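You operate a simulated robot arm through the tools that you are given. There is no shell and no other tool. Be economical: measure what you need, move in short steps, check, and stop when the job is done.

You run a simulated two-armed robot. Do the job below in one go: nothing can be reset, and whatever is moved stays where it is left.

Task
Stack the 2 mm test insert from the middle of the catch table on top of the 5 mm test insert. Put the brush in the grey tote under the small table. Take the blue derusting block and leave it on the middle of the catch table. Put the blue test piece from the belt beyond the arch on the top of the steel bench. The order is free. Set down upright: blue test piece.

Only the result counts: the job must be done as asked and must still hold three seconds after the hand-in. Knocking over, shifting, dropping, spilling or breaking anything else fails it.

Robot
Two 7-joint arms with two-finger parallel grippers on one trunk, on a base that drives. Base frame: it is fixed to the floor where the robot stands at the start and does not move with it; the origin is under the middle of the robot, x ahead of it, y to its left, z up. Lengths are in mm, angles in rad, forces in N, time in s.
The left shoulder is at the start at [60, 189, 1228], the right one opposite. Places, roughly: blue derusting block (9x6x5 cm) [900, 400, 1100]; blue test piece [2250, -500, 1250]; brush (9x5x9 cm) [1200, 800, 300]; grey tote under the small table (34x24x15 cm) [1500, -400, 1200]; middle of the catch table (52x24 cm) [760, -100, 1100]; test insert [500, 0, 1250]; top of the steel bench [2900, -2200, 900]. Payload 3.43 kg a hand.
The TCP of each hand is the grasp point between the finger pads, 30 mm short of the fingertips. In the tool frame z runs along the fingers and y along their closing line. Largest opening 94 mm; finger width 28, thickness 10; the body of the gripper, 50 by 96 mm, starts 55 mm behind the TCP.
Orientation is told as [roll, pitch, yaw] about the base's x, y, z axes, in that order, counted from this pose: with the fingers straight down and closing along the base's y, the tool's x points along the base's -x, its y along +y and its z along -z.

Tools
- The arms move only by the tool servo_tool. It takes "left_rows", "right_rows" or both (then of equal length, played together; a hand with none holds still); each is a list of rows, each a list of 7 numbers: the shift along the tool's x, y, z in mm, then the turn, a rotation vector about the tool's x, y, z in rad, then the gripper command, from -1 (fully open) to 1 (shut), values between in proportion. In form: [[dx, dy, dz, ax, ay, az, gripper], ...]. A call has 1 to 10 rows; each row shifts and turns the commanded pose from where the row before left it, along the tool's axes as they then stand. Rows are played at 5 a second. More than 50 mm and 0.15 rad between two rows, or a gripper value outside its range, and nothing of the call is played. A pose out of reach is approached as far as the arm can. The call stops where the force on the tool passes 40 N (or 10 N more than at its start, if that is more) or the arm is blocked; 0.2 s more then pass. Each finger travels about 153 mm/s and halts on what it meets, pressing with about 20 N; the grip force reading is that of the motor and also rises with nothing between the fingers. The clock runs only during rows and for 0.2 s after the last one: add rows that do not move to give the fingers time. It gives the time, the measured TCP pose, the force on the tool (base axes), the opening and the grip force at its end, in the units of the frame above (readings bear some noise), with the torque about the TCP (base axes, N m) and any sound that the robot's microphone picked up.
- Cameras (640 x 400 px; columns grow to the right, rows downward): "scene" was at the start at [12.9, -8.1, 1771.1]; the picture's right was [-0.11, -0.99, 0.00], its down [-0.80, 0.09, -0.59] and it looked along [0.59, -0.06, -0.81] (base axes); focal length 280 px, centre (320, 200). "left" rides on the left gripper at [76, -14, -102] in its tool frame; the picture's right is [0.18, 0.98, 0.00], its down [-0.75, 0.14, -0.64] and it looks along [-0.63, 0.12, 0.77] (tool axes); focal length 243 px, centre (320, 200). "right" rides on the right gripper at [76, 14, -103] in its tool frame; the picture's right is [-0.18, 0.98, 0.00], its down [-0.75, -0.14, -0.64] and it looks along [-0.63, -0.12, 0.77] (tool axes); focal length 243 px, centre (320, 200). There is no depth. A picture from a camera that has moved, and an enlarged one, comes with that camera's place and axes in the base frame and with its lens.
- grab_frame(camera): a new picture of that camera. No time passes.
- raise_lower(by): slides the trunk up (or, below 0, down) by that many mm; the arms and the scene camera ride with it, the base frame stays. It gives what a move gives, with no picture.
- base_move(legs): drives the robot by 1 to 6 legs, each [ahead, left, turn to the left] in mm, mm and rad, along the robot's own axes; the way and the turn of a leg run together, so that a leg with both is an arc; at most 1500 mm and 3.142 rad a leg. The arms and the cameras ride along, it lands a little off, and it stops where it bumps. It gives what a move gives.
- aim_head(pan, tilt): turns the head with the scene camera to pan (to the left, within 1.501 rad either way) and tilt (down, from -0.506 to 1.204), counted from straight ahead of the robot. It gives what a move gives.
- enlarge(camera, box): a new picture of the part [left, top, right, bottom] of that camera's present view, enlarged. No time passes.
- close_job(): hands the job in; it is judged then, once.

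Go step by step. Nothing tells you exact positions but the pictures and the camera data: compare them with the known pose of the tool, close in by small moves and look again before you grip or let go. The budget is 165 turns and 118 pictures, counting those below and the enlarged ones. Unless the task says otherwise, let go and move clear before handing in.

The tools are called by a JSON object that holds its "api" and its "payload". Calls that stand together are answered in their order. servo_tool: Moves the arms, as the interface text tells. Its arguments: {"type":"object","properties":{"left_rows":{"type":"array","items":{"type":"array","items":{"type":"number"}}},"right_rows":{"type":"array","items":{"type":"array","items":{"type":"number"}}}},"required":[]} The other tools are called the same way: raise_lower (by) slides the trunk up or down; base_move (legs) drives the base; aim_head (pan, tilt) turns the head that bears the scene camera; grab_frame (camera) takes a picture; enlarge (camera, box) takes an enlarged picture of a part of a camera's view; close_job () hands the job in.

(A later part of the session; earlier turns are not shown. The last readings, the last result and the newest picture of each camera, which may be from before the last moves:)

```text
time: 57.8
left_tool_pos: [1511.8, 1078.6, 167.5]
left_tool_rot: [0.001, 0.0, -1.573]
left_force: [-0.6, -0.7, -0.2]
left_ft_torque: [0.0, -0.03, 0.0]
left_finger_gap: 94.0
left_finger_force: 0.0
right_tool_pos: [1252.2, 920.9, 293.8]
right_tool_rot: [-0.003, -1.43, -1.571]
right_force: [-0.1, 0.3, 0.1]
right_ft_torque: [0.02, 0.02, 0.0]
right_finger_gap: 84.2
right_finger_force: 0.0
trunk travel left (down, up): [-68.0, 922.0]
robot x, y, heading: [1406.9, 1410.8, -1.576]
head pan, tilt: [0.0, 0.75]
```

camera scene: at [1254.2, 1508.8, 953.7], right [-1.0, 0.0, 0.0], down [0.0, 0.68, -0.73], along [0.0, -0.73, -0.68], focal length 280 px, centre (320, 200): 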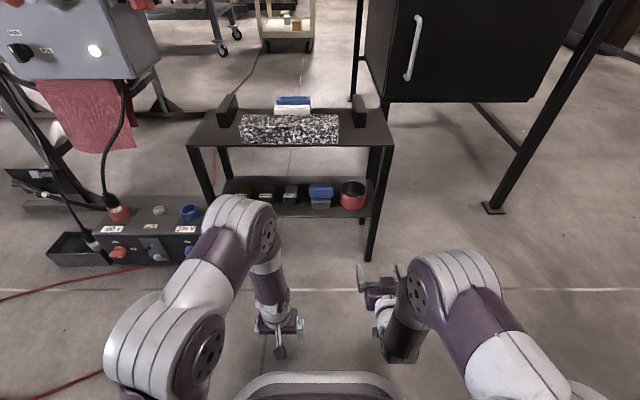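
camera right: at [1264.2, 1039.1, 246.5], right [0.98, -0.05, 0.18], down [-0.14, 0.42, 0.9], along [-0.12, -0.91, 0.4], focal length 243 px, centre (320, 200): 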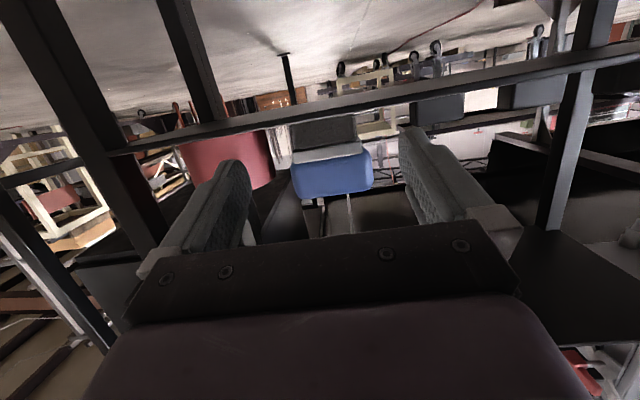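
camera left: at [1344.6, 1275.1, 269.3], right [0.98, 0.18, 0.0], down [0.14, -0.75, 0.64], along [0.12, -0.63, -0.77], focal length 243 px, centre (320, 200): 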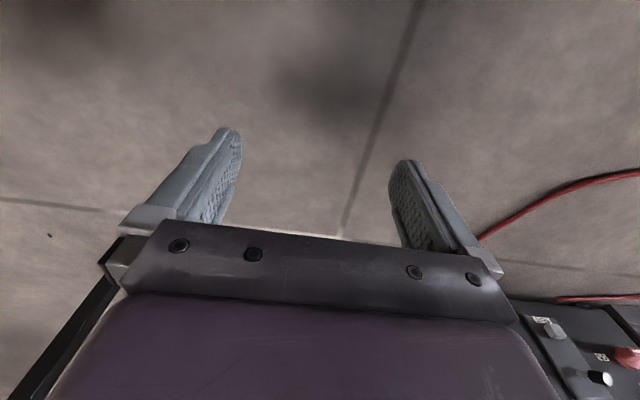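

{"api": "servo_tool", "payload": {"right_rows": [[-2.6, 0, 23.2, 0, 0, 0, -0.79], [-2.6, 0, 23.2, 0, 0, 0, -0.79], [-2.6, 0, 23.2, 0, 0, 0, -0.79], [0, 0, 0, 0, 0, 0, -0.79]]}}

{"api": "enlarge", "payload": {"camera": "right", "box": [160, 40, 480, 240]}}

{"api": "enlarge", "payload": {"camera": "scene", "box": [320, 180, 420, 300]}}

```text
time: 58.8
left_tool_pos: [1511.2, 1076.8, 168.5]
left_tool_rot: [0.001, -0.002, -1.576]
left_force: [0.2, 0.2, 0.0]
left_ft_torque: [0.01, -0.01, 0.0]
left_finger_gap: 93.9
left_finger_force: 0.0
right_tool_pos: [1249.9, 850.2, 290.2]
right_tool_rot: [-0.004, -1.428, -1.571]
right_force: [-0.3, -0.3, 0.2]
right_ft_torque: [0.02, 0.0, -0.01]
right_finger_gap: 84.1
right_finger_force: 0.0
trunk travel left (down, up): [-68.0, 922.0]
robot x, y, heading: [1407.3, 1410.4, -1.575]
head pan, tilt: [0.0, 0.75]
```

```text
2.00 times, centred on (320, 140) of right
camera zoom: at [1264.7, 961.2, 228.2], right [0.98, -0.03, 0.18], down [-0.14, 0.53, 0.84], along [-0.12, -0.85, 0.52], focal length 485 px, centre (320, 320)
```

zoom: 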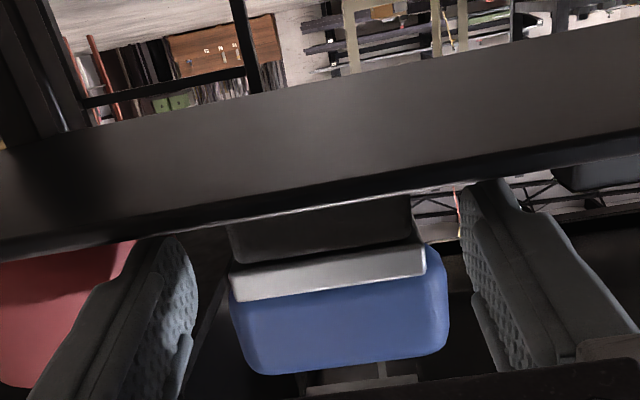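

```text
3.33 times, centred on (370, 240) of scene
camera zoom: at [1406.4, 1387.7, 953.7], right [-1.0, 0.0, 0.0], down [0.0, 0.68, -0.73], along [0.0, -0.73, -0.68], focal length 935 px, centre (153, 67)
```

zoom: 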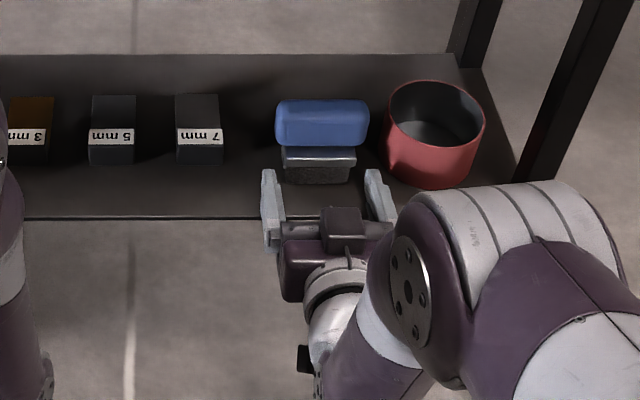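

{"api": "servo_tool", "payload": {"right_rows": [[-2, 0, 14, 0, 0, 0, -0.79], [-2, 0, 14, 0, 0, 0, -0.79], [-2, 0, 14, 0, 0, 0, -0.79], [-2, 0, 14, 0, 0, 0, -0.79], [0, 0, 0, 0, 0, 0, -0.79]]}}

{"api": "enlarge", "payload": {"camera": "right", "box": [160, 40, 480, 240]}}

{"api": "enlarge", "payload": {"camera": "scene", "box": [320, 180, 420, 300]}}

```text
time: 60.0
left_tool_pos: [1511.2, 1077.5, 167.8]
left_tool_rot: [0.002, 0.001, -1.575]
left_force: [0.9, -0.6, -0.2]
left_ft_torque: [0.02, -0.01, -0.02]
left_finger_gap: 94.2
left_finger_force: 0.1
right_tool_pos: [1252.9, 793.3, 289.8]
right_tool_rot: [-0.005, -1.428, -1.571]
right_force: [0.7, 0.0, -1.0]
right_ft_torque: [-0.02, -0.02, 0.03]
right_finger_gap: 84.1
right_finger_force: 0.4
trunk travel left (down, up): [-68.0, 922.0]
robot x, y, heading: [1405.9, 1411.3, -1.575]
head pan, tilt: [0.0, 0.75]
```

```text
2.00 times, centred on (320, 140) of right
camera zoom: at [1266.0, 904.1, 228.5], right [0.98, -0.03, 0.18], down [-0.14, 0.53, 0.84], along [-0.12, -0.85, 0.52], focal length 485 px, centre (320, 320)
```

zoom: 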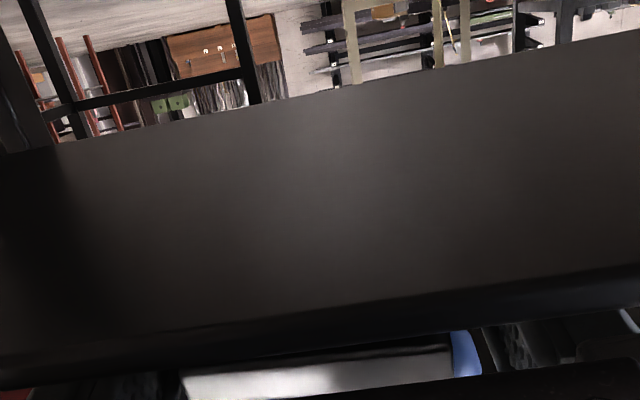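

```text
3.33 times, centred on (370, 240) of scene
camera zoom: at [1406.4, 1387.7, 953.7], right [-1.0, 0.0, 0.0], down [0.0, 0.68, -0.73], along [0.0, -0.73, -0.68], focal length 935 px, centre (153, 67)
```

zoom: 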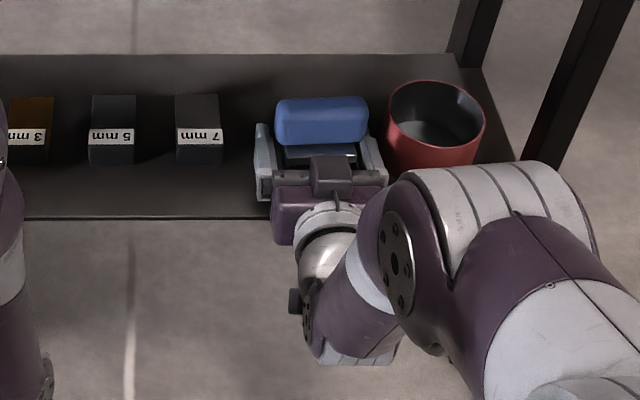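

The fingers straddle the brush plate without contact, so I'll close.

{"api": "servo_tool", "payload": {"right_rows": [[0, 0, 0, 0, 0, 0, -0.3], [0, 0, 0, 0, 0, 0, 0.2], [0, 0, 0, 0, 0, 0, 0.6], [0, 0, 0, 0, 0, 0, 0.6], [0, 0, 0, 0, 0, 0, 0.6]]}}

{"api": "enlarge", "payload": {"camera": "scene", "box": [320, 180, 420, 300]}}

```text
time: 61.1
left_tool_pos: [1510.9, 1077.3, 167.9]
left_tool_rot: [0.002, 0.001, -1.574]
left_force: [0.2, 0.6, -0.3]
left_ft_torque: [0.03, 0.0, 0.0]
left_finger_gap: 94.1
left_finger_force: 0.0
right_tool_pos: [1252.3, 791.9, 290.4]
right_tool_rot: [-0.003, -1.43, -1.57]
right_force: [-0.1, 0.0, 0.2]
right_ft_torque: [0.01, -0.02, 0.02]
right_finger_gap: 77.6
right_finger_force: 19.9
trunk travel left (down, up): [-68.0, 922.0]
robot x, y, heading: [1407.0, 1411.7, -1.57]
head pan, tilt: [0.0, 0.75]
```

```text
3.33 times, centred on (370, 240) of scene
camera zoom: at [1406.4, 1387.6, 953.7], right [-1.0, 0.0, 0.0], down [0.0, 0.68, -0.73], along [0.0, -0.73, -0.68], focal length 935 px, centre (153, 67)
```

zoom: 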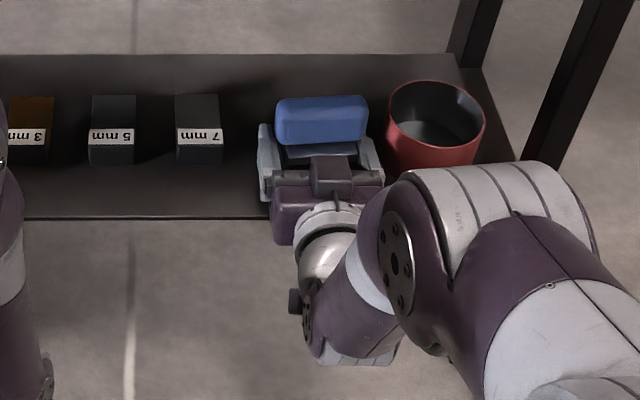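

{"api": "servo_tool", "payload": {"right_rows": [[-6, 0, -1, 0, 0, 0, 1], [-8, 0, -1.2, 0, 0, 0, 1], [-8, 0, -1.2, 0, 0, 0, 1], [-8, 0, -1.2, 0, 0, 0, 1], [0, 0, 0, 0, 0, 0, 1]]}}

{"api": "enlarge", "payload": {"camera": "scene", "box": [320, 180, 420, 300]}}

```text
time: 62.4
left_tool_pos: [1510.4, 1077.7, 167.3]
left_tool_rot: [0.002, 0.0, -1.574]
left_force: [0.1, -0.4, 0.5]
left_ft_torque: [-0.01, 0.0, -0.03]
left_finger_gap: 93.8
left_finger_force: 0.1
right_tool_pos: [1251.3, 793.4, 322.1]
right_tool_rot: [-0.006, -1.429, -1.569]
right_force: [0.5, 0.4, -0.8]
right_ft_torque: [-0.01, -0.02, -0.01]
right_finger_gap: 77.9
right_finger_force: 20.6
trunk travel left (down, up): [-68.0, 922.0]
robot x, y, heading: [1404.4, 1414.6, -1.569]
head pan, tilt: [0.0, 0.75]
```

```text
3.33 times, centred on (370, 240) of scene
camera zoom: at [1406.4, 1387.6, 953.7], right [-1.0, 0.0, 0.0], down [0.0, 0.68, -0.73], along [0.0, -0.73, -0.68], focal length 935 px, centre (153, 67)
```

zoom: 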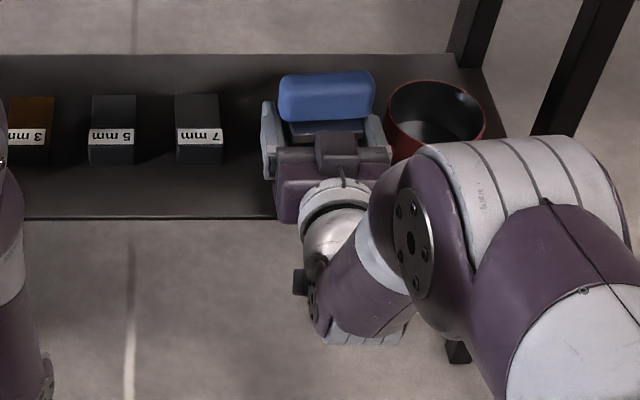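

The brush is lifted. Retracting.

{"api": "servo_tool", "payload": {"right_rows": [[3.5, 0, -25, 0, 0, 0, 1], [3.5, 0, -25, 0, 0, 0, 1], [3.5, 0, -25, 0, 0, 0, 1], [3.5, 0, -25, 0, 0, 0, 1], [3.5, 0, -25, 0, 0, 0, 1], [3.5, 0, -25, 0, 0, 0, 1], [0, 0, 0, 0, 0, 0, 1]]}}

{"api": "base_move", "payload": {"legs": [[-300, 0, 0]]}}

{"api": "grab_frame", "payload": {"camera": "scene"}}

```text
time: 64.0
left_tool_pos: [1511.0, 1077.9, 166.5]
left_tool_rot: [0.001, -0.001, -1.574]
left_force: [0.1, 0.6, 0.1]
left_ft_torque: [0.0, -0.03, 0.0]
left_finger_gap: 94.0
left_finger_force: 0.1
right_tool_pos: [1249.8, 945.8, 321.4]
right_tool_rot: [-0.004, -1.428, -1.573]
right_force: [0.3, 0.5, -1.1]
right_ft_torque: [0.0, 0.01, 0.0]
right_finger_gap: 77.9
right_finger_force: 19.8
trunk travel left (down, up): [-68.0, 922.0]
robot x, y, heading: [1409.3, 1408.9, -1.576]
head pan, tilt: [0.0, 0.75]
```

```text
time: 66.0
left_tool_pos: [1512.1, 1379.1, 167.3]
left_tool_rot: [0.001, 0.0, -1.571]
left_force: [0.0, -0.9, 0.1]
left_ft_torque: [0.02, -0.01, 0.02]
left_finger_gap: 94.1
left_finger_force: 0.0
right_tool_pos: [1254.0, 1245.1, 321.7]
right_tool_rot: [-0.003, -1.43, -1.566]
right_force: [-0.5, -0.8, -1.7]
right_ft_torque: [0.0, -0.03, 0.0]
right_finger_gap: 77.6
right_finger_force: 19.9
trunk travel left (down, up): [-68.0, 922.0]
robot x, y, heading: [1409.0, 1711.8, -1.573]
head pan, tilt: [0.0, 0.75]
```

```text
77 pictures are left
camera scene: at [1407.1, 1687.9, 953.7], right [-1.0, 0.0, 0.0], down [0.0, 0.68, -0.73], along [0.0, -0.73, -0.68], focal length 280 px, centre (320, 200)
```

scene: 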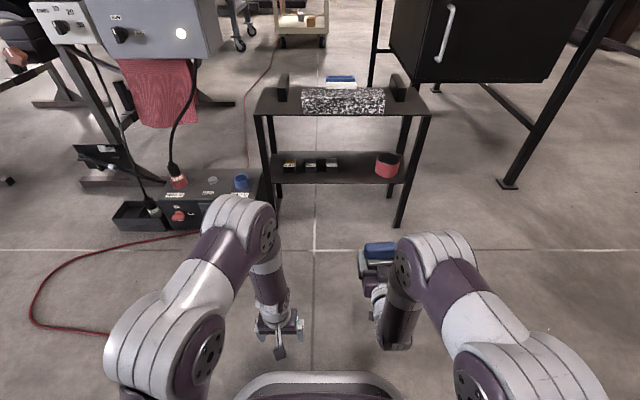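

The brush is held. I'll raise the trunk, turn the hand down, and drive round the front to the right side of the belt.

{"api": "raise_lower", "payload": {"by": 400}}

{"api": "raise_lower", "payload": {"by": 400}}

{"api": "servo_tool", "payload": {"right_rows": [[0, 0, 0, 0, 0.143, 0, 1], [0, 0, 0, 0, 0.143, 0, 1], [0, 0, 0, 0, 0.143, 0, 1], [0, 0, 0, 0, 0.143, 0, 1], [0, 0, 0, 0, 0.143, 0, 1], [0, 0, 0, 0, 0.143, 0, 1], [0, 0, 0, 0, 0.143, 0, 1], [0, 0, 0, 0, 0.143, 0, 1], [0, 0, 0, 0, 0.143, 0, 1], [0, 0, 0, 0, 0.143, 0, 1]]}}

{"api": "base_move", "payload": {"legs": [[0, -1500, 0], [0, -110, 0], [1500, 0, 0], [1450, 0, 0], [0, 0, 1.573]]}}

{"api": "aim_head", "payload": {"pan": 0.0, "tilt": 0.5}}

{"api": "grab_frame", "payload": {"camera": "scene"}}

```text
time: 69.8
left_tool_pos: [1512.4, 1379.0, 567.9]
left_tool_rot: [0.001, -0.002, -1.569]
left_force: [0.6, -0.1, -0.6]
left_ft_torque: [0.0, 0.03, 0.03]
left_finger_gap: 93.9
left_finger_force: 0.0
right_tool_pos: [1252.7, 1245.7, 721.1]
right_tool_rot: [-0.003, -1.429, -1.569]
right_force: [0.0, 0.3, -1.6]
right_ft_torque: [0.0, 0.0, -0.03]
right_finger_gap: 77.9
right_finger_force: 20.1
trunk travel left (down, up): [-468.0, 522.0]
robot x, y, heading: [1404.0, 1712.3, -1.575]
head pan, tilt: [0.0, 0.75]
```

```text
time: 73.7
left_tool_pos: [1512.4, 1378.1, 967.3]
left_tool_rot: [0.001, 0.001, -1.572]
left_force: [0.9, 0.6, 0.7]
left_ft_torque: [0.01, -0.04, 0.01]
left_finger_gap: 93.9
left_finger_force: 0.0
right_tool_pos: [1252.8, 1246.3, 1121.5]
right_tool_rot: [-0.003, -1.429, -1.566]
right_force: [0.6, -0.4, -0.7]
right_ft_torque: [0.0, -0.03, -0.02]
right_finger_gap: 77.4
right_finger_force: 20.1
trunk travel left (down, up): [-868.0, 122.0]
robot x, y, heading: [1407.9, 1712.1, -1.572]
head pan, tilt: [0.0, 0.75]
```

```text
time: 75.9
left_tool_pos: [1513.0, 1376.6, 967.3]
left_tool_rot: [0.003, 0.002, -1.572]
left_force: [-1.2, -0.3, 0.7]
left_ft_torque: [0.01, 0.0, 0.01]
left_finger_gap: 94.0
left_finger_force: 0.0
right_tool_pos: [1243.0, 1263.4, 1097.4]
right_tool_rot: [-0.048, -0.262, -1.576]
right_force: [0.0, 0.2, -1.0]
right_ft_torque: [0.04, -0.01, 0.01]
right_finger_gap: 77.9
right_finger_force: 20.0
right hand out of reach, approached as far as the arm can: row 8, 9, 10
trunk travel left (down, up): [-868.0, 122.0]
robot x, y, heading: [1409.5, 1709.0, -1.573]
head pan, tilt: [0.0, 0.75]
```

```text
time: 102.0
left_tool_pos: [165.0, -1155.8, 968.1]
left_tool_rot: [0.002, 0.0, 0.039]
left_force: [-0.8, -0.9, -0.3]
left_ft_torque: [0.01, -0.01, -0.03]
left_finger_gap: 94.0
left_finger_force: 0.0
right_tool_pos: [290.5, -1419.3, 1098.4]
right_tool_rot: [-0.047, -0.262, 0.038]
right_force: [-0.3, -0.5, -1.6]
right_ft_torque: [0.0, 0.01, -0.01]
right_finger_gap: 69.8
right_finger_force: 19.9
trunk travel left (down, up): [-868.0, 122.0]
robot x, y, heading: [-164.6, -1273.5, 0.039]
head pan, tilt: [0.0, 0.75]
```

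```text
time: 102.8
left_tool_pos: [165.4, -1155.2, 967.5]
left_tool_rot: [0.003, 0.001, 0.042]
left_force: [-0.1, -0.9, -0.4]
left_ft_torque: [-0.02, -0.03, 0.01]
left_finger_gap: 94.0
left_finger_force: 0.1
right_tool_pos: [289.8, -1419.0, 1098.0]
right_tool_rot: [-0.047, -0.263, 0.037]
right_force: [1.3, -0.4, -1.3]
right_ft_torque: [0.02, 0.02, -0.03]
right_finger_gap: 69.8
right_finger_force: 19.9
trunk travel left (down, up): [-868.0, 122.0]
robot x, y, heading: [-167.2, -1273.1, 0.04]
head pan, tilt: [0.0, 0.499]
```

```text
76 pictures are left
camera scene: at [-132.1, -1272.2, 1775.6], right [0.04, -1.0, 0.0], down [-0.48, -0.02, -0.88], along [0.88, 0.04, -0.48], focal length 280 px, centre (320, 200)
```

scene: 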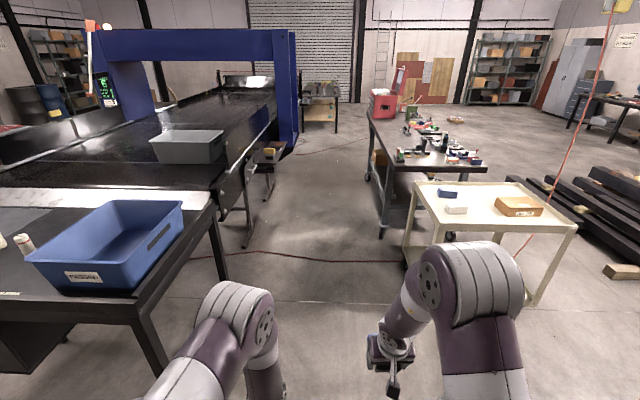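

The grip gap changed from 78 to 70 mm, so I'll check how the brush is held.

{"api": "enlarge", "payload": {"camera": "scene", "box": [340, 300, 440, 400]}}

{"api": "grab_frame", "payload": {"camera": "right"}}

```text
4.00 times, centred on (390, 350) of scene
camera zoom: at [-132.1, -1272.2, 1775.6], right [0.04, -1.0, 0.0], down [-0.48, -0.02, -0.88], along [0.88, 0.04, -0.48], focal length 1122 px, centre (40, -400)
```

zoom: 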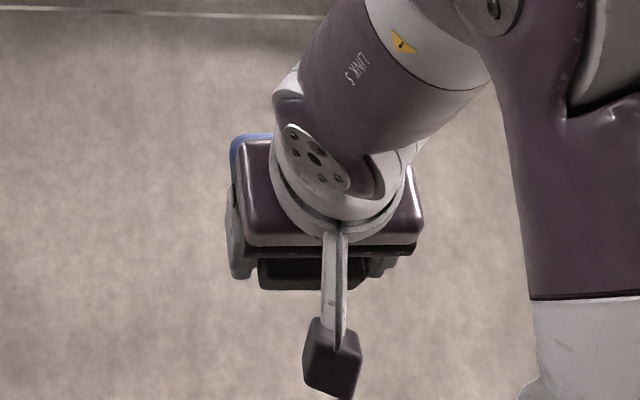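

```text
74 pictures are left
camera right: at [189.6, -1405.0, 1176.4], right [0.15, 0.99, 0.0], down [0.56, -0.09, 0.82], along [0.81, -0.12, -0.57], focal length 243 px, centre (320, 200)
```

right: 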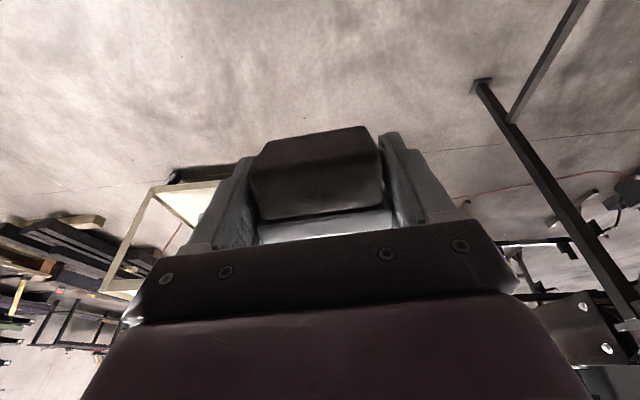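

The brush is still held. Next I'll drive up the corridor to face the tote, which I place around (1550,-430) with its rim near z≈1300.

{"api": "base_move", "payload": {"legs": [[0, -60, -0.04], [1500, 0, 0], [215, 0, 0], [0, 0, 1.57]]}}

{"api": "raise_lower", "payload": {"by": 122}}

{"api": "aim_head", "payload": {"pan": 0.0, "tilt": 0.6}}

{"api": "grab_frame", "payload": {"camera": "scene"}}

```text
time: 115.9
left_tool_pos: [1444.9, -993.7, 967.8]
left_tool_rot: [0.003, 0.001, 1.58]
left_force: [-0.3, -0.3, 0.1]
left_ft_torque: [-0.02, 0.0, -0.01]
left_finger_gap: 94.1
left_finger_force: 0.1
right_tool_pos: [1713.4, -877.0, 1099.1]
right_tool_rot: [-0.047, -0.264, 1.578]
right_force: [-0.7, -0.3, -0.7]
right_ft_torque: [0.01, 0.04, -0.02]
right_finger_gap: 69.9
right_finger_force: 19.8
trunk travel left (down, up): [-868.0, 122.0]
robot x, y, heading: [1553.1, -1327.5, 1.583]
head pan, tilt: [0.0, 0.499]
```

```text
time: 117.4
left_tool_pos: [1443.5, -993.1, 1088.7]
left_tool_rot: [0.004, 0.001, 1.579]
left_force: [0.5, -0.3, -0.3]
left_ft_torque: [-0.03, -0.02, 0.0]
left_finger_gap: 94.0
left_finger_force: 0.0
right_tool_pos: [1715.1, -877.0, 1220.8]
right_tool_rot: [-0.047, -0.263, 1.577]
right_force: [0.8, 1.1, -1.0]
right_ft_torque: [-0.04, -0.02, -0.02]
right_finger_gap: 69.9
right_finger_force: 19.9
trunk travel left (down, up): [-990.0, 0.0]
robot x, y, heading: [1546.0, -1325.4, 1.577]
head pan, tilt: [0.0, 0.499]
```

```text
time: 118.0
left_tool_pos: [1444.8, -993.8, 1089.3]
left_tool_rot: [0.002, 0.001, 1.579]
left_force: [0.1, -0.1, -0.2]
left_ft_torque: [-0.02, 0.01, 0.01]
left_finger_gap: 94.1
left_finger_force: 0.0
right_tool_pos: [1713.2, -875.7, 1221.7]
right_tool_rot: [-0.049, -0.263, 1.577]
right_force: [0.2, 1.0, -1.3]
right_ft_torque: [0.0, 0.04, 0.0]
right_finger_gap: 70.1
right_finger_force: 19.5
trunk travel left (down, up): [-990.0, 0.0]
robot x, y, heading: [1553.4, -1329.5, 1.578]
head pan, tilt: [0.0, 0.6]
```

```text
73 pictures are left
camera scene: at [1551.9, -1296.4, 1888.5], right [1.0, 0.01, 0.0], down [0.0, -0.56, -0.83], along [-0.01, 0.83, -0.56], focal length 280 px, centre (320, 200)
```

scene: 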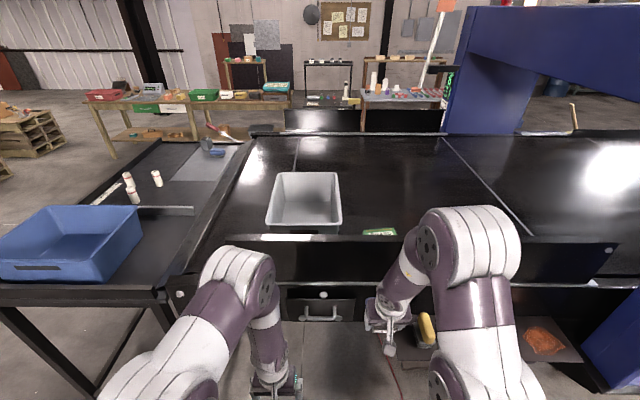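

The belt's side wall top is at about z≈1355. I'll raise the brush hand above it before closing in.

{"api": "servo_tool", "payload": {"right_rows": [[-10.4, 0, -38.6, 0, 0, 0, 1], [-10.4, 0, -38.6, 0, 0, 0, 1], [-10.4, 0, -38.6, 0, 0, 0, 1], [-10.4, 0, -38.6, 0, 0, 0, 1], [-10.4, 0, -38.6, 0, 0, 0, 1], [-10.4, 0, -38.6, 0, 0, 0, 1], [0, 0, 0, 0, 0, 0, 1]]}}

{"api": "grab_frame", "payload": {"camera": "scene"}}

{"api": "grab_frame", "payload": {"camera": "right"}}

```text
time: 119.7
left_tool_pos: [1444.4, -992.7, 1089.3]
left_tool_rot: [0.002, -0.001, 1.579]
left_force: [-0.1, 0.4, -0.1]
left_ft_torque: [0.01, 0.01, 0.0]
left_finger_gap: 93.8
left_finger_force: 0.0
right_tool_pos: [1705.6, -914.5, 1306.0]
right_tool_rot: [-0.051, -0.265, 1.577]
right_force: [-0.1, 0.2, -0.7]
right_ft_torque: [-0.02, -0.03, -0.03]
right_finger_gap: 69.5
right_finger_force: 20.5
right hand out of reach, approached as far as the arm can: row 2, 3, 4, 5, 6
trunk travel left (down, up): [-990.0, 0.0]
robot x, y, heading: [1554.0, -1326.1, 1.58]
head pan, tilt: [0.0, 0.6]
```

```text
72 pictures are left
camera scene: at [1551.9, -1296.3, 1888.5], right [1.0, 0.01, 0.0], down [0.0, -0.57, -0.82], along [-0.01, 0.82, -0.57], focal length 280 px, centre (320, 200)
```

scene: 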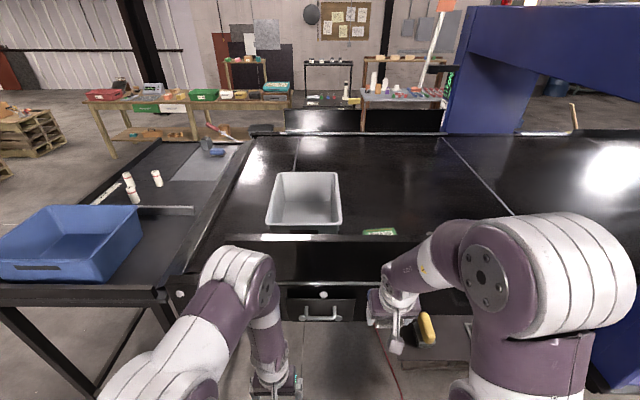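

```text
71 pictures are left
camera right: at [1686.8, -1015.9, 1383.7], right [-0.98, 0.18, 0.0], down [0.11, 0.56, 0.82], along [0.15, 0.81, -0.57], focal length 243 px, centre (320, 200)
```

right: 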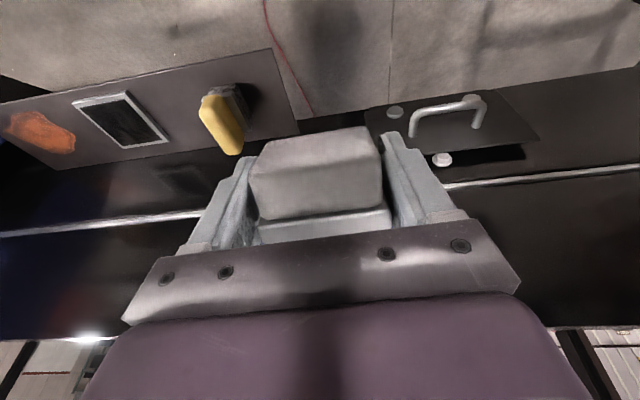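

The arm can't get higher with the hand vertical. I'll tilt the hand forward so it can pass over the wall.

{"api": "servo_tool", "payload": {"right_rows": [[0, 0, 0, 0, -0.14, 0, 1], [0, 0, 0, 0, -0.14, 0, 1], [0, 0, 0, 0, -0.14, 0, 1], [0, 0, 0, 0, -0.14, 0, 1], [0, 0, 0, 0, -0.14, 0, 1], [0, 0, 0, 0, 0, 0, 1]]}}

```text
time: 121.0
left_tool_pos: [1443.8, -993.1, 1090.7]
left_tool_rot: [0.002, 0.0, 1.579]
left_force: [0.4, 0.3, -0.5]
left_ft_torque: [-0.01, -0.01, -0.02]
left_finger_gap: 93.8
left_finger_force: 0.1
right_tool_pos: [1711.2, -914.9, 1309.4]
right_tool_rot: [-0.108, -0.865, 1.635]
right_force: [-0.3, -0.7, -1.3]
right_ft_torque: [-0.04, -0.01, 0.02]
right_finger_gap: 69.8
right_finger_force: 20.0
right hand out of reach, approached as far as the arm can: row 2
trunk travel left (down, up): [-990.0, 0.0]
robot x, y, heading: [1548.8, -1326.3, 1.58]
head pan, tilt: [0.0, 0.6]
```

{"api": "servo_tool", "payload": {"right_rows": [[-30, 0, -26, 0, 0, 0, 1], [-30, 0, -26, 0, 0, 0, 1], [-30, 0, -26, 0, 0, 0, 1], [-30, 0, -26, 0, 0, 0, 1], [0, 0, 0, 0, 0, 0, 1]]}}

{"api": "grab_frame", "payload": {"camera": "scene"}}

```text
time: 122.2
left_tool_pos: [1443.0, -993.7, 1089.6]
left_tool_rot: [0.001, 0.001, 1.579]
left_force: [-0.7, -0.3, 0.0]
left_ft_torque: [0.01, -0.03, 0.02]
left_finger_gap: 93.8
left_finger_force: 0.1
right_tool_pos: [1698.2, -917.8, 1467.1]
right_tool_rot: [-0.11, -0.866, 1.636]
right_force: [-0.8, -0.2, -0.8]
right_ft_torque: [-0.01, 0.01, 0.03]
right_finger_gap: 70.0
right_finger_force: 19.8
trunk travel left (down, up): [-990.0, 0.0]
robot x, y, heading: [1552.8, -1325.4, 1.579]
head pan, tilt: [0.0, 0.6]
```

```text
70 pictures are left
camera scene: at [1551.9, -1296.9, 1888.5], right [1.0, 0.01, 0.0], down [0.0, -0.56, -0.83], along [-0.01, 0.83, -0.56], focal length 280 px, centre (320, 200)
```

scene: 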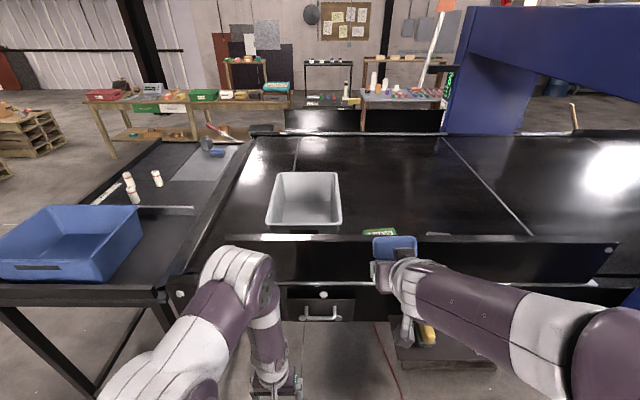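

The tote spans about x 1365–1617, y −590 to −214. I'll shift the base left and closer, then extend over the wall.

{"api": "base_move", "payload": {"legs": [[0, 150, 0], [120, 0, 0]]}}

{"api": "servo_tool", "payload": {"right_rows": [[-26, 0, 30, 0, 0, 0, 1], [-26, 0, 30, 0, 0, 0, 1], [-26, 0, 30, 0, 0, 0, 1], [-26, 0, 30, 0, 0, 0, 1], [-26, 0, 30, 0, 0, 0, 1], [0, 0, 0, 0, 0, 0, 1]]}}

{"api": "grab_frame", "payload": {"camera": "scene"}}

```text
time: 124.5
left_tool_pos: [1294.1, -876.6, 1089.5]
left_tool_rot: [0.0, -0.002, 1.58]
left_force: [0.3, 0.1, 0.4]
left_ft_torque: [0.06, -0.02, 0.05]
left_finger_gap: 94.1
left_finger_force: 0.0
right_tool_pos: [1545.7, -803.1, 1468.6]
right_tool_rot: [-0.11, -0.869, 1.635]
right_force: [0.2, 0.2, -1.7]
right_ft_torque: [0.0, -0.02, -0.01]
right_finger_gap: 69.7
right_finger_force: 19.9
trunk travel left (down, up): [-990.0, 0.0]
robot x, y, heading: [1401.0, -1208.2, 1.58]
head pan, tilt: [0.0, 0.6]
```

```text
time: 125.9
left_tool_pos: [1296.2, -874.5, 1089.4]
left_tool_rot: [0.001, 0.001, 1.58]
left_force: [0.1, 0.0, -0.3]
left_ft_torque: [-0.02, 0.02, -0.03]
left_finger_gap: 94.0
left_finger_force: 0.0
right_tool_pos: [1551.4, -598.8, 1469.7]
right_tool_rot: [-0.108, -0.865, 1.634]
right_force: [-0.7, -1.1, -0.8]
right_ft_torque: [-0.01, 0.03, -0.02]
right_finger_gap: 70.0
right_finger_force: 20.2
trunk travel left (down, up): [-990.0, 0.0]
robot x, y, heading: [1402.4, -1206.1, 1.583]
head pan, tilt: [0.0, 0.6]
```

```text
69 pictures are left
camera scene: at [1402.0, -1178.4, 1888.5], right [1.0, 0.01, 0.0], down [0.0, -0.56, -0.83], along [-0.01, 0.83, -0.56], focal length 280 px, centre (320, 200)
```

scene: 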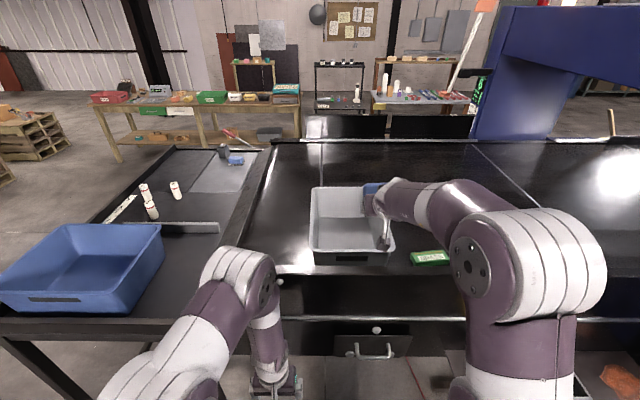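

{"api": "servo_tool", "payload": {"right_rows": [[-19.5, 11, 23, 0, 0, 0, 1], [-19.5, 11, 23, 0, 0, 0, 1], [-19.5, 11, 23, 0, 0, 0, 1], [-19.5, 11, 23, 0, 0, 0, 1], [-19.5, 11, 23, 0, 0, 0, 1], [0, 0, 0, 0, 0.14, 0, 1], [0, 0, 0, 0, 0.14, 0, 1], [0, 0, 0, 0, 0.14, 0, 1], [0, 0, 0, 0, 0, 0, 1]]}}

{"api": "grab_frame", "payload": {"camera": "scene"}}

```text
time: 127.9
left_tool_pos: [1293.5, -872.3, 1089.2]
left_tool_rot: [0.001, 0.003, 1.581]
left_force: [-0.6, 0.1, -0.1]
left_ft_torque: [0.03, 0.0, -0.02]
left_finger_gap: 94.0
left_finger_force: 0.1
right_tool_pos: [1504.0, -503.0, 1437.4]
right_tool_rot: [-0.096, -0.658, 1.606]
right_force: [-0.5, 0.4, -1.1]
right_ft_torque: [-0.06, -0.02, 0.02]
right_finger_gap: 69.8
right_finger_force: 20.2
right hand out of reach, approached as far as the arm can: row 6, 7, 8
trunk travel left (down, up): [-990.0, 0.0]
robot x, y, heading: [1399.1, -1205.4, 1.583]
head pan, tilt: [0.0, 0.6]
```

```text
68 pictures are left
camera scene: at [1402.1, -1176.5, 1888.4], right [1.0, 0.01, 0.0], down [0.0, -0.57, -0.82], along [-0.01, 0.82, -0.57], focal length 280 px, centre (320, 200)
```

scene: 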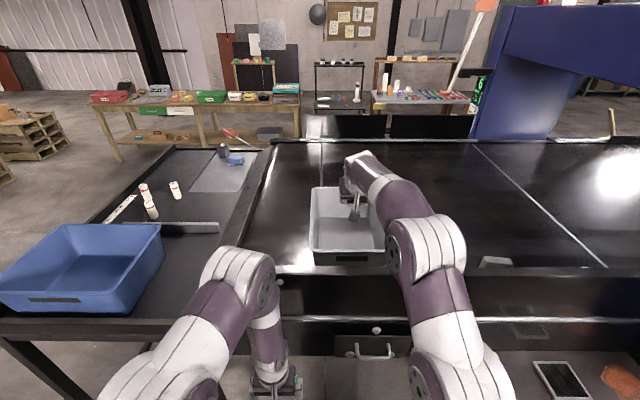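

{"api": "servo_tool", "payload": {"right_rows": [[18, 0, 24, 0, 0, 0, 1], [18, 0, 24, 0, 0, 0, 1], [18, 0, 24, 0, 0, 0, 1], [10, 0, 26, 0, 0, 0, 1], [0, 0, 0, 0, 0, 0, 1]]}}

{"api": "grab_frame", "payload": {"camera": "scene"}}

{"api": "grab_frame", "payload": {"camera": "right"}}

```text
time: 129.1
left_tool_pos: [1294.8, -874.5, 1088.2]
left_tool_rot: [0.003, 0.001, 1.579]
left_force: [0.1, 0.7, -0.3]
left_ft_torque: [-0.01, -0.02, -0.01]
left_finger_gap: 94.2
left_finger_force: 0.0
right_tool_pos: [1512.3, -491.8, 1321.9]
right_tool_rot: [-0.095, -0.659, 1.607]
right_force: [0.8, 0.1, -0.2]
right_ft_torque: [-0.03, 0.01, 0.0]
right_finger_gap: 70.0
right_finger_force: 20.1
trunk travel left (down, up): [-990.0, 0.0]
robot x, y, heading: [1402.5, -1207.6, 1.577]
head pan, tilt: [0.0, 0.6]
```

```text
67 pictures are left
camera scene: at [1402.0, -1177.7, 1888.5], right [1.0, 0.01, 0.0], down [0.0, -0.57, -0.82], along [-0.01, 0.82, -0.57], focal length 280 px, centre (320, 200)
```

scene: 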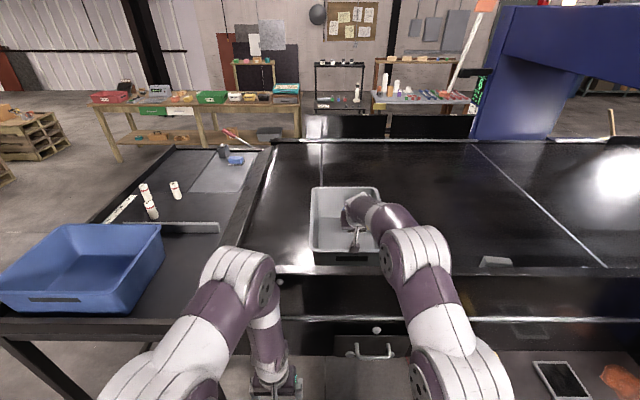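

```text
66 pictures are left
camera right: at [1492.3, -615.4, 1353.7], right [-0.98, 0.17, 0.04], down [0.07, 0.2, 0.98], along [0.16, 0.97, -0.21], focal length 243 px, centre (320, 200)
```

right: 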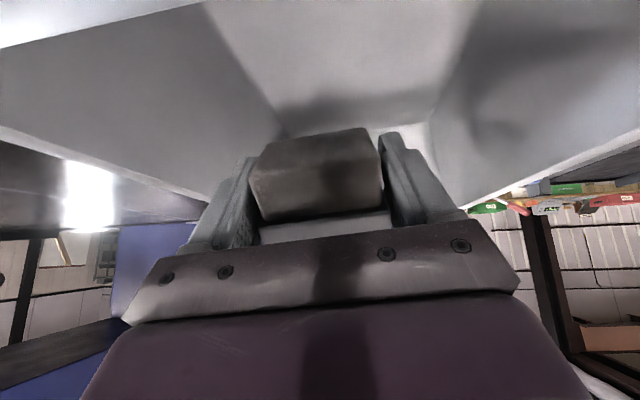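

{"api": "servo_tool", "payload": {"right_rows": [[-20, 0, 15, 0, 0, 0, 1], [-20, 0, 15, 0, 0, 0, 1], [-19, 0, 15, 0, 0, 0, 1], [13, 0, 17, 0, 0, 0, 1], [13, 0, 17, 0, 0, 0, 1], [13, 0, 17, 0, 0, 0, 1], [0, 0, 0, 0, 0, 0, 1]]}}

{"api": "enlarge", "payload": {"camera": "scene", "box": [290, 170, 450, 290]}}

{"api": "grab_frame", "payload": {"camera": "right"}}

```text
time: 130.3
left_tool_pos: [1293.6, -878.4, 1090.3]
left_tool_rot: [0.001, -0.002, 1.579]
left_force: [0.0, -0.1, 0.1]
left_ft_torque: [-0.01, -0.01, 0.02]
left_finger_gap: 93.8
left_finger_force: 0.1
right_tool_pos: [1517.6, -451.8, 1294.4]
right_tool_rot: [-0.095, -0.687, 1.605]
right_force: [-0.3, -1.5, 2.2]
right_ft_torque: [-0.1, 0.02, -0.01]
right_finger_gap: 69.7
right_finger_force: 18.9
right hand out of reach, approached as far as the arm can: row 2, 3
trunk travel left (down, up): [-990.0, 0.0]
robot x, y, heading: [1401.7, -1206.1, 1.582]
head pan, tilt: [0.0, 0.6]
stopped in row 6 (right hand): the force on the tool passed its limit (the readings are from after the stop); the commanded pose is now the measured one
```

```text
3.33 times, centred on (370, 230) of scene
camera zoom: at [1401.4, -1182.5, 1888.6], right [1.0, 0.01, 0.0], down [0.01, -0.56, -0.83], along [-0.01, 0.83, -0.56], focal length 935 px, centre (153, 100)
```

zoom: 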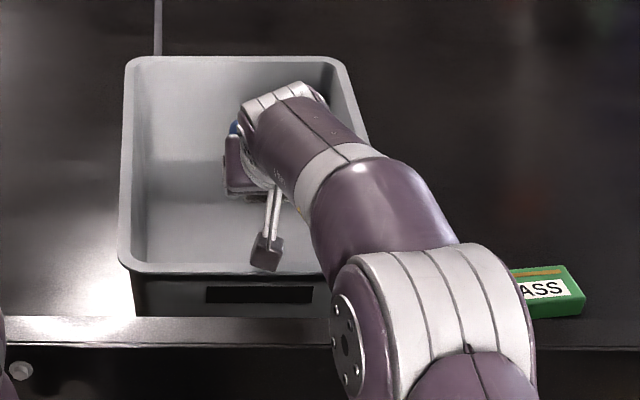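

```text
64 pictures are left
camera right: at [1497.0, -574.8, 1322.4], right [-0.98, 0.17, 0.05], down [0.07, 0.17, 0.98], along [0.16, 0.97, -0.18], focal length 243 px, centre (320, 200)
```

right: 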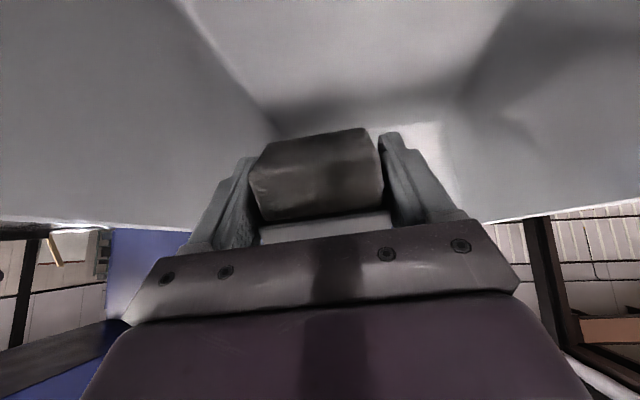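

The camera bracket probably touched the tote's near rim while the arm was at its reach limit. I'll raise a little, get the left arm's elbow up out of the way, and move the base closer.

{"api": "servo_tool", "payload": {"right_rows": [[-12, 0, -16, 0, 0, 0, 1], [-12, 0, -16, 0, 0, 0, 1], [-12, 0, -16, 0, 0, 0, 1], [0, 0, 0, 0, 0, 0, 1], [0, 0, 0, 0, 0, 0, 1], [0, 0, 0, 0, 0, 0, 1]], "left_rows": [[0, 0, -40, 0, 0, 0, -1], [0, 0, -40, 0, 0, 0, -1], [0, 0, -40, 0, 0, 0, -1], [0, 0, -40, 0, 0, 0, -1], [0, 0, -40, 0, 0, 0, -1], [0, 0, 0, 0, 0, 0, -1]]}}

{"api": "grab_frame", "payload": {"camera": "scene"}}

```text
time: 131.7
left_tool_pos: [1295.9, -875.1, 1289.5]
left_tool_rot: [0.001, 0.002, 1.58]
left_force: [0.4, -0.4, -0.1]
left_ft_torque: [-0.01, -0.01, 0.01]
left_finger_gap: 94.0
left_finger_force: 0.1
right_tool_pos: [1513.2, -453.5, 1347.0]
right_tool_rot: [-0.095, -0.683, 1.605]
right_force: [-0.1, -0.2, -0.6]
right_ft_torque: [-0.02, 0.01, -0.01]
right_finger_gap: 69.7
right_finger_force: 19.7
right hand out of reach, approached as far as the arm can: row 3
trunk travel left (down, up): [-990.0, 0.0]
robot x, y, heading: [1403.3, -1206.5, 1.575]
head pan, tilt: [0.0, 0.6]
```

```text
63 pictures are left
camera scene: at [1402.1, -1177.3, 1888.5], right [1.0, 0.01, 0.0], down [0.0, -0.57, -0.82], along [-0.01, 0.82, -0.57], focal length 280 px, centre (320, 200)
```

scene: 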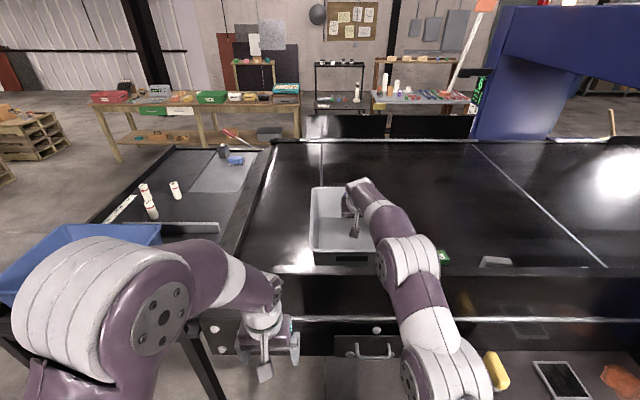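

{"api": "base_move", "payload": {"legs": [[80, 0, 0]]}}

{"api": "servo_tool", "payload": {"right_rows": [[13, 2, 16, 0, 0, 0, 1], [13, 2, 16, 0, 0, 0, 1], [13, 2, 16, 0, 0, 0, 1], [13, 2, 16, 0, 0, 0, 1], [0, 0, 0, 0, 0, 0, 1]]}}

{"api": "grab_frame", "payload": {"camera": "right"}}

{"api": "enlarge", "payload": {"camera": "scene", "box": [290, 170, 450, 290]}}

```text
time: 132.7
left_tool_pos: [1294.8, -803.3, 1292.1]
left_tool_rot: [0.0, -0.006, 1.58]
left_force: [0.8, -0.3, 0.2]
left_ft_torque: [0.08, 0.0, 0.02]
left_finger_gap: 93.9
left_finger_force: 0.1
right_tool_pos: [1513.1, -382.4, 1352.5]
right_tool_rot: [-0.095, -0.69, 1.606]
right_force: [-0.6, -0.1, -0.1]
right_ft_torque: [0.02, -0.02, 0.02]
right_finger_gap: 69.8
right_finger_force: 19.7
trunk travel left (down, up): [-990.0, 0.0]
robot x, y, heading: [1400.9, -1125.8, 1.577]
head pan, tilt: [0.0, 0.6]
```

```text
time: 133.9
left_tool_pos: [1295.1, -797.5, 1290.3]
left_tool_rot: [0.001, 0.001, 1.58]
left_force: [0.0, -0.8, -0.4]
left_ft_torque: [0.03, -0.01, -0.02]
left_finger_gap: 94.1
left_finger_force: 0.0
right_tool_pos: [1512.4, -376.8, 1266.0]
right_tool_rot: [-0.092, -0.686, 1.604]
right_force: [-0.4, -1.5, -0.7]
right_ft_torque: [-0.02, 0.02, 0.03]
right_finger_gap: 69.9
right_finger_force: 19.6
trunk travel left (down, up): [-990.0, 0.0]
robot x, y, heading: [1404.2, -1126.7, 1.582]
head pan, tilt: [0.0, 0.6]
```

```text
62 pictures are left
camera right: at [1492.1, -499.4, 1295.7], right [-0.98, 0.17, 0.04], down [0.07, 0.17, 0.98], along [0.16, 0.97, -0.18], focal length 243 px, centre (320, 200)
```

right: 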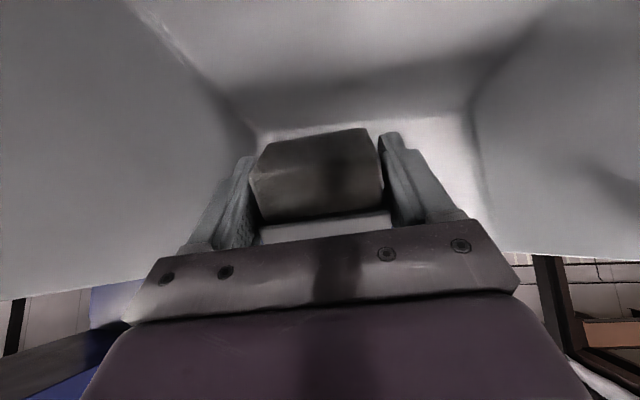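

```text
3.33 times, centred on (370, 230) of scene
camera zoom: at [1401.3, -1101.7, 1888.6], right [1.0, 0.01, 0.0], down [0.0, -0.56, -0.83], along [-0.01, 0.83, -0.56], focal length 935 px, centre (153, 100)
```

zoom: 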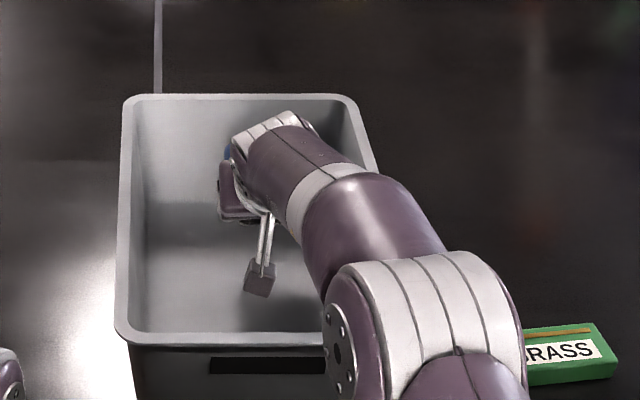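

{"api": "servo_tool", "payload": {"right_rows": [[10, 0, 12, 0, 0, 0, 1], [10, 0, 12, 0, 0, 0, 1], [10, 0, 12, 0, 0, 0, 1], [0, 0, 0, 0, 0, 0, 1]]}}

{"api": "grab_frame", "payload": {"camera": "right"}}

{"api": "grab_frame", "payload": {"camera": "scene"}}

```text
time: 134.9
left_tool_pos: [1294.8, -795.3, 1289.8]
left_tool_rot: [0.001, 0.001, 1.58]
left_force: [-0.3, -0.9, -0.4]
left_ft_torque: [0.04, 0.0, -0.01]
left_finger_gap: 94.3
left_finger_force: 0.1
right_tool_pos: [1514.2, -373.3, 1218.5]
right_tool_rot: [-0.096, -0.684, 1.606]
right_force: [0.0, 0.7, -1.0]
right_ft_torque: [0.0, -0.02, 0.0]
right_finger_gap: 69.9
right_finger_force: 19.6
trunk travel left (down, up): [-990.0, 0.0]
robot x, y, heading: [1403.9, -1125.6, 1.581]
head pan, tilt: [0.0, 0.6]
```

```text
60 pictures are left
camera right: at [1495.2, -496.5, 1247.9], right [-0.98, 0.17, 0.04], down [0.07, 0.17, 0.98], along [0.16, 0.97, -0.18], focal length 243 px, centre (320, 200)
```

right: 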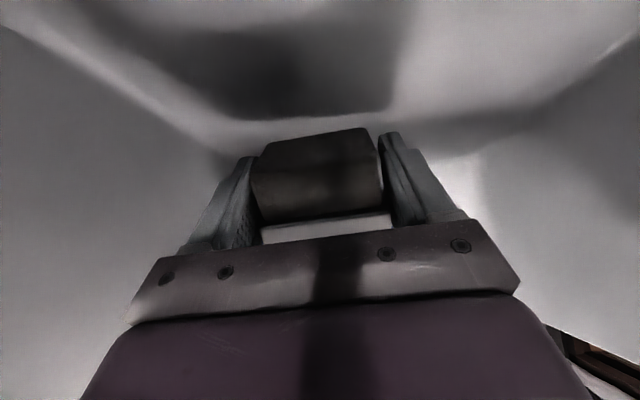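

```text
59 pictures are left
camera scene: at [1401.4, -1098.0, 1888.5], right [1.0, 0.01, 0.0], down [0.0, -0.57, -0.82], along [-0.01, 0.82, -0.57], focal length 280 px, centre (320, 200)
```

scene: 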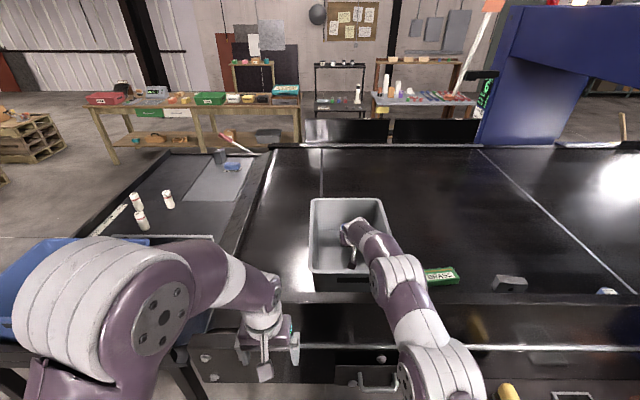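

{"api": "servo_tool", "payload": {"right_rows": [[8, 0, 10, 0, 0, 0, 1], [8, 0, 10, 0, 0, 0, 1], [0, 0, 0, 0, 0, 0, 1]]}}

{"api": "grab_frame", "payload": {"camera": "right"}}

```text
time: 135.7
left_tool_pos: [1294.7, -796.7, 1290.8]
left_tool_rot: [-0.001, 0.001, 1.578]
left_force: [-0.2, -0.4, 0.0]
left_ft_torque: [-0.01, 0.03, -0.07]
left_finger_gap: 94.1
left_finger_force: 0.0
right_tool_pos: [1516.2, -366.3, 1209.3]
right_tool_rot: [-0.087, -0.718, 1.603]
right_force: [0.1, -3.0, 11.9]
right_ft_torque: [-0.21, 0.32, 0.05]
right_finger_gap: 69.9
right_finger_force: 20.2
trunk travel left (down, up): [-990.0, 0.0]
robot x, y, heading: [1403.9, -1123.4, 1.58]
head pan, tilt: [0.0, 0.6]
stopped in row 3 (right hand): the force on the tool passed its limit (the readings are from after the stop); the commanded pose is now the measured one
```

```text
58 pictures are left
camera right: at [1496.3, -491.9, 1234.4], right [-0.98, 0.17, 0.06], down [0.08, 0.14, 0.99], along [0.16, 0.98, -0.15], focal length 243 px, centre (320, 200)
```

right: 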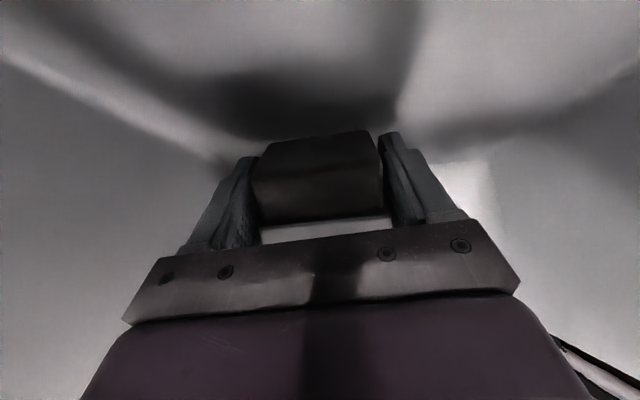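

The brush touches the tote floor. Opening, then withdrawing along the finger axis.

{"api": "servo_tool", "payload": {"right_rows": [[-1.5, 0, -2, 0, 0, 0, 1], [0, 0, 0, 0, 0, 0, -0.6], [0, 0, 0, 0, 0, 0, -0.75], [0, 0, 0, 0, 0, 0, -0.75], [0, 0, -12, 0, 0, 0, -0.75], [0, 0, -20, 0, 0, 0, -0.75], [0, 0, -20, 0, 0, 0, -0.75], [-8, 0, -20, 0, 0, 0, -0.75], [-8, 0, -20, 0, 0, 0, -0.75]]}}

{"api": "grab_frame", "payload": {"camera": "right"}}

{"api": "grab_frame", "payload": {"camera": "scene"}}

```text
time: 137.7
left_tool_pos: [1295.1, -796.6, 1291.5]
left_tool_rot: [0.001, 0.0, 1.58]
left_force: [-0.1, -0.2, -0.1]
left_ft_torque: [0.01, -0.02, 0.02]
left_finger_gap: 93.9
left_finger_force: 0.0
right_tool_pos: [1510.4, -417.0, 1287.4]
right_tool_rot: [-0.09, -0.71, 1.603]
right_force: [-0.7, 0.2, 0.0]
right_ft_torque: [0.03, 0.0, 0.0]
right_finger_gap: 82.1
right_finger_force: 0.1
trunk travel left (down, up): [-990.0, 0.0]
robot x, y, heading: [1405.5, -1128.4, 1.579]
head pan, tilt: [0.0, 0.6]
```

```text
57 pictures are left
camera right: at [1489.8, -541.3, 1314.2], right [-0.98, 0.17, 0.05], down [0.08, 0.15, 0.99], along [0.15, 0.97, -0.16], focal length 243 px, centre (320, 200)
```

right: 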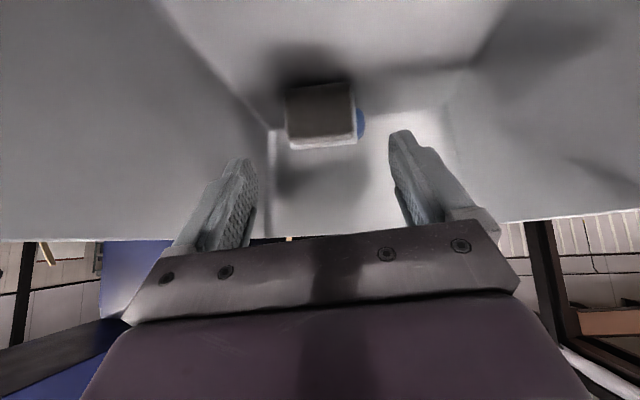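

```text
56 pictures are left
camera scene: at [1401.1, -1100.4, 1888.5], right [1.0, 0.01, 0.0], down [0.0, -0.56, -0.83], along [-0.01, 0.83, -0.56], focal length 280 px, centre (320, 200)
```

scene: 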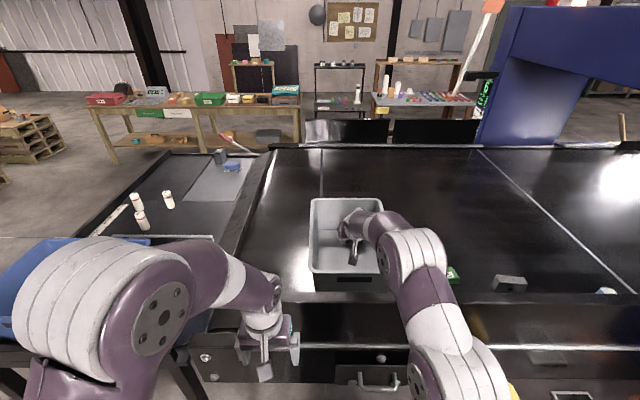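

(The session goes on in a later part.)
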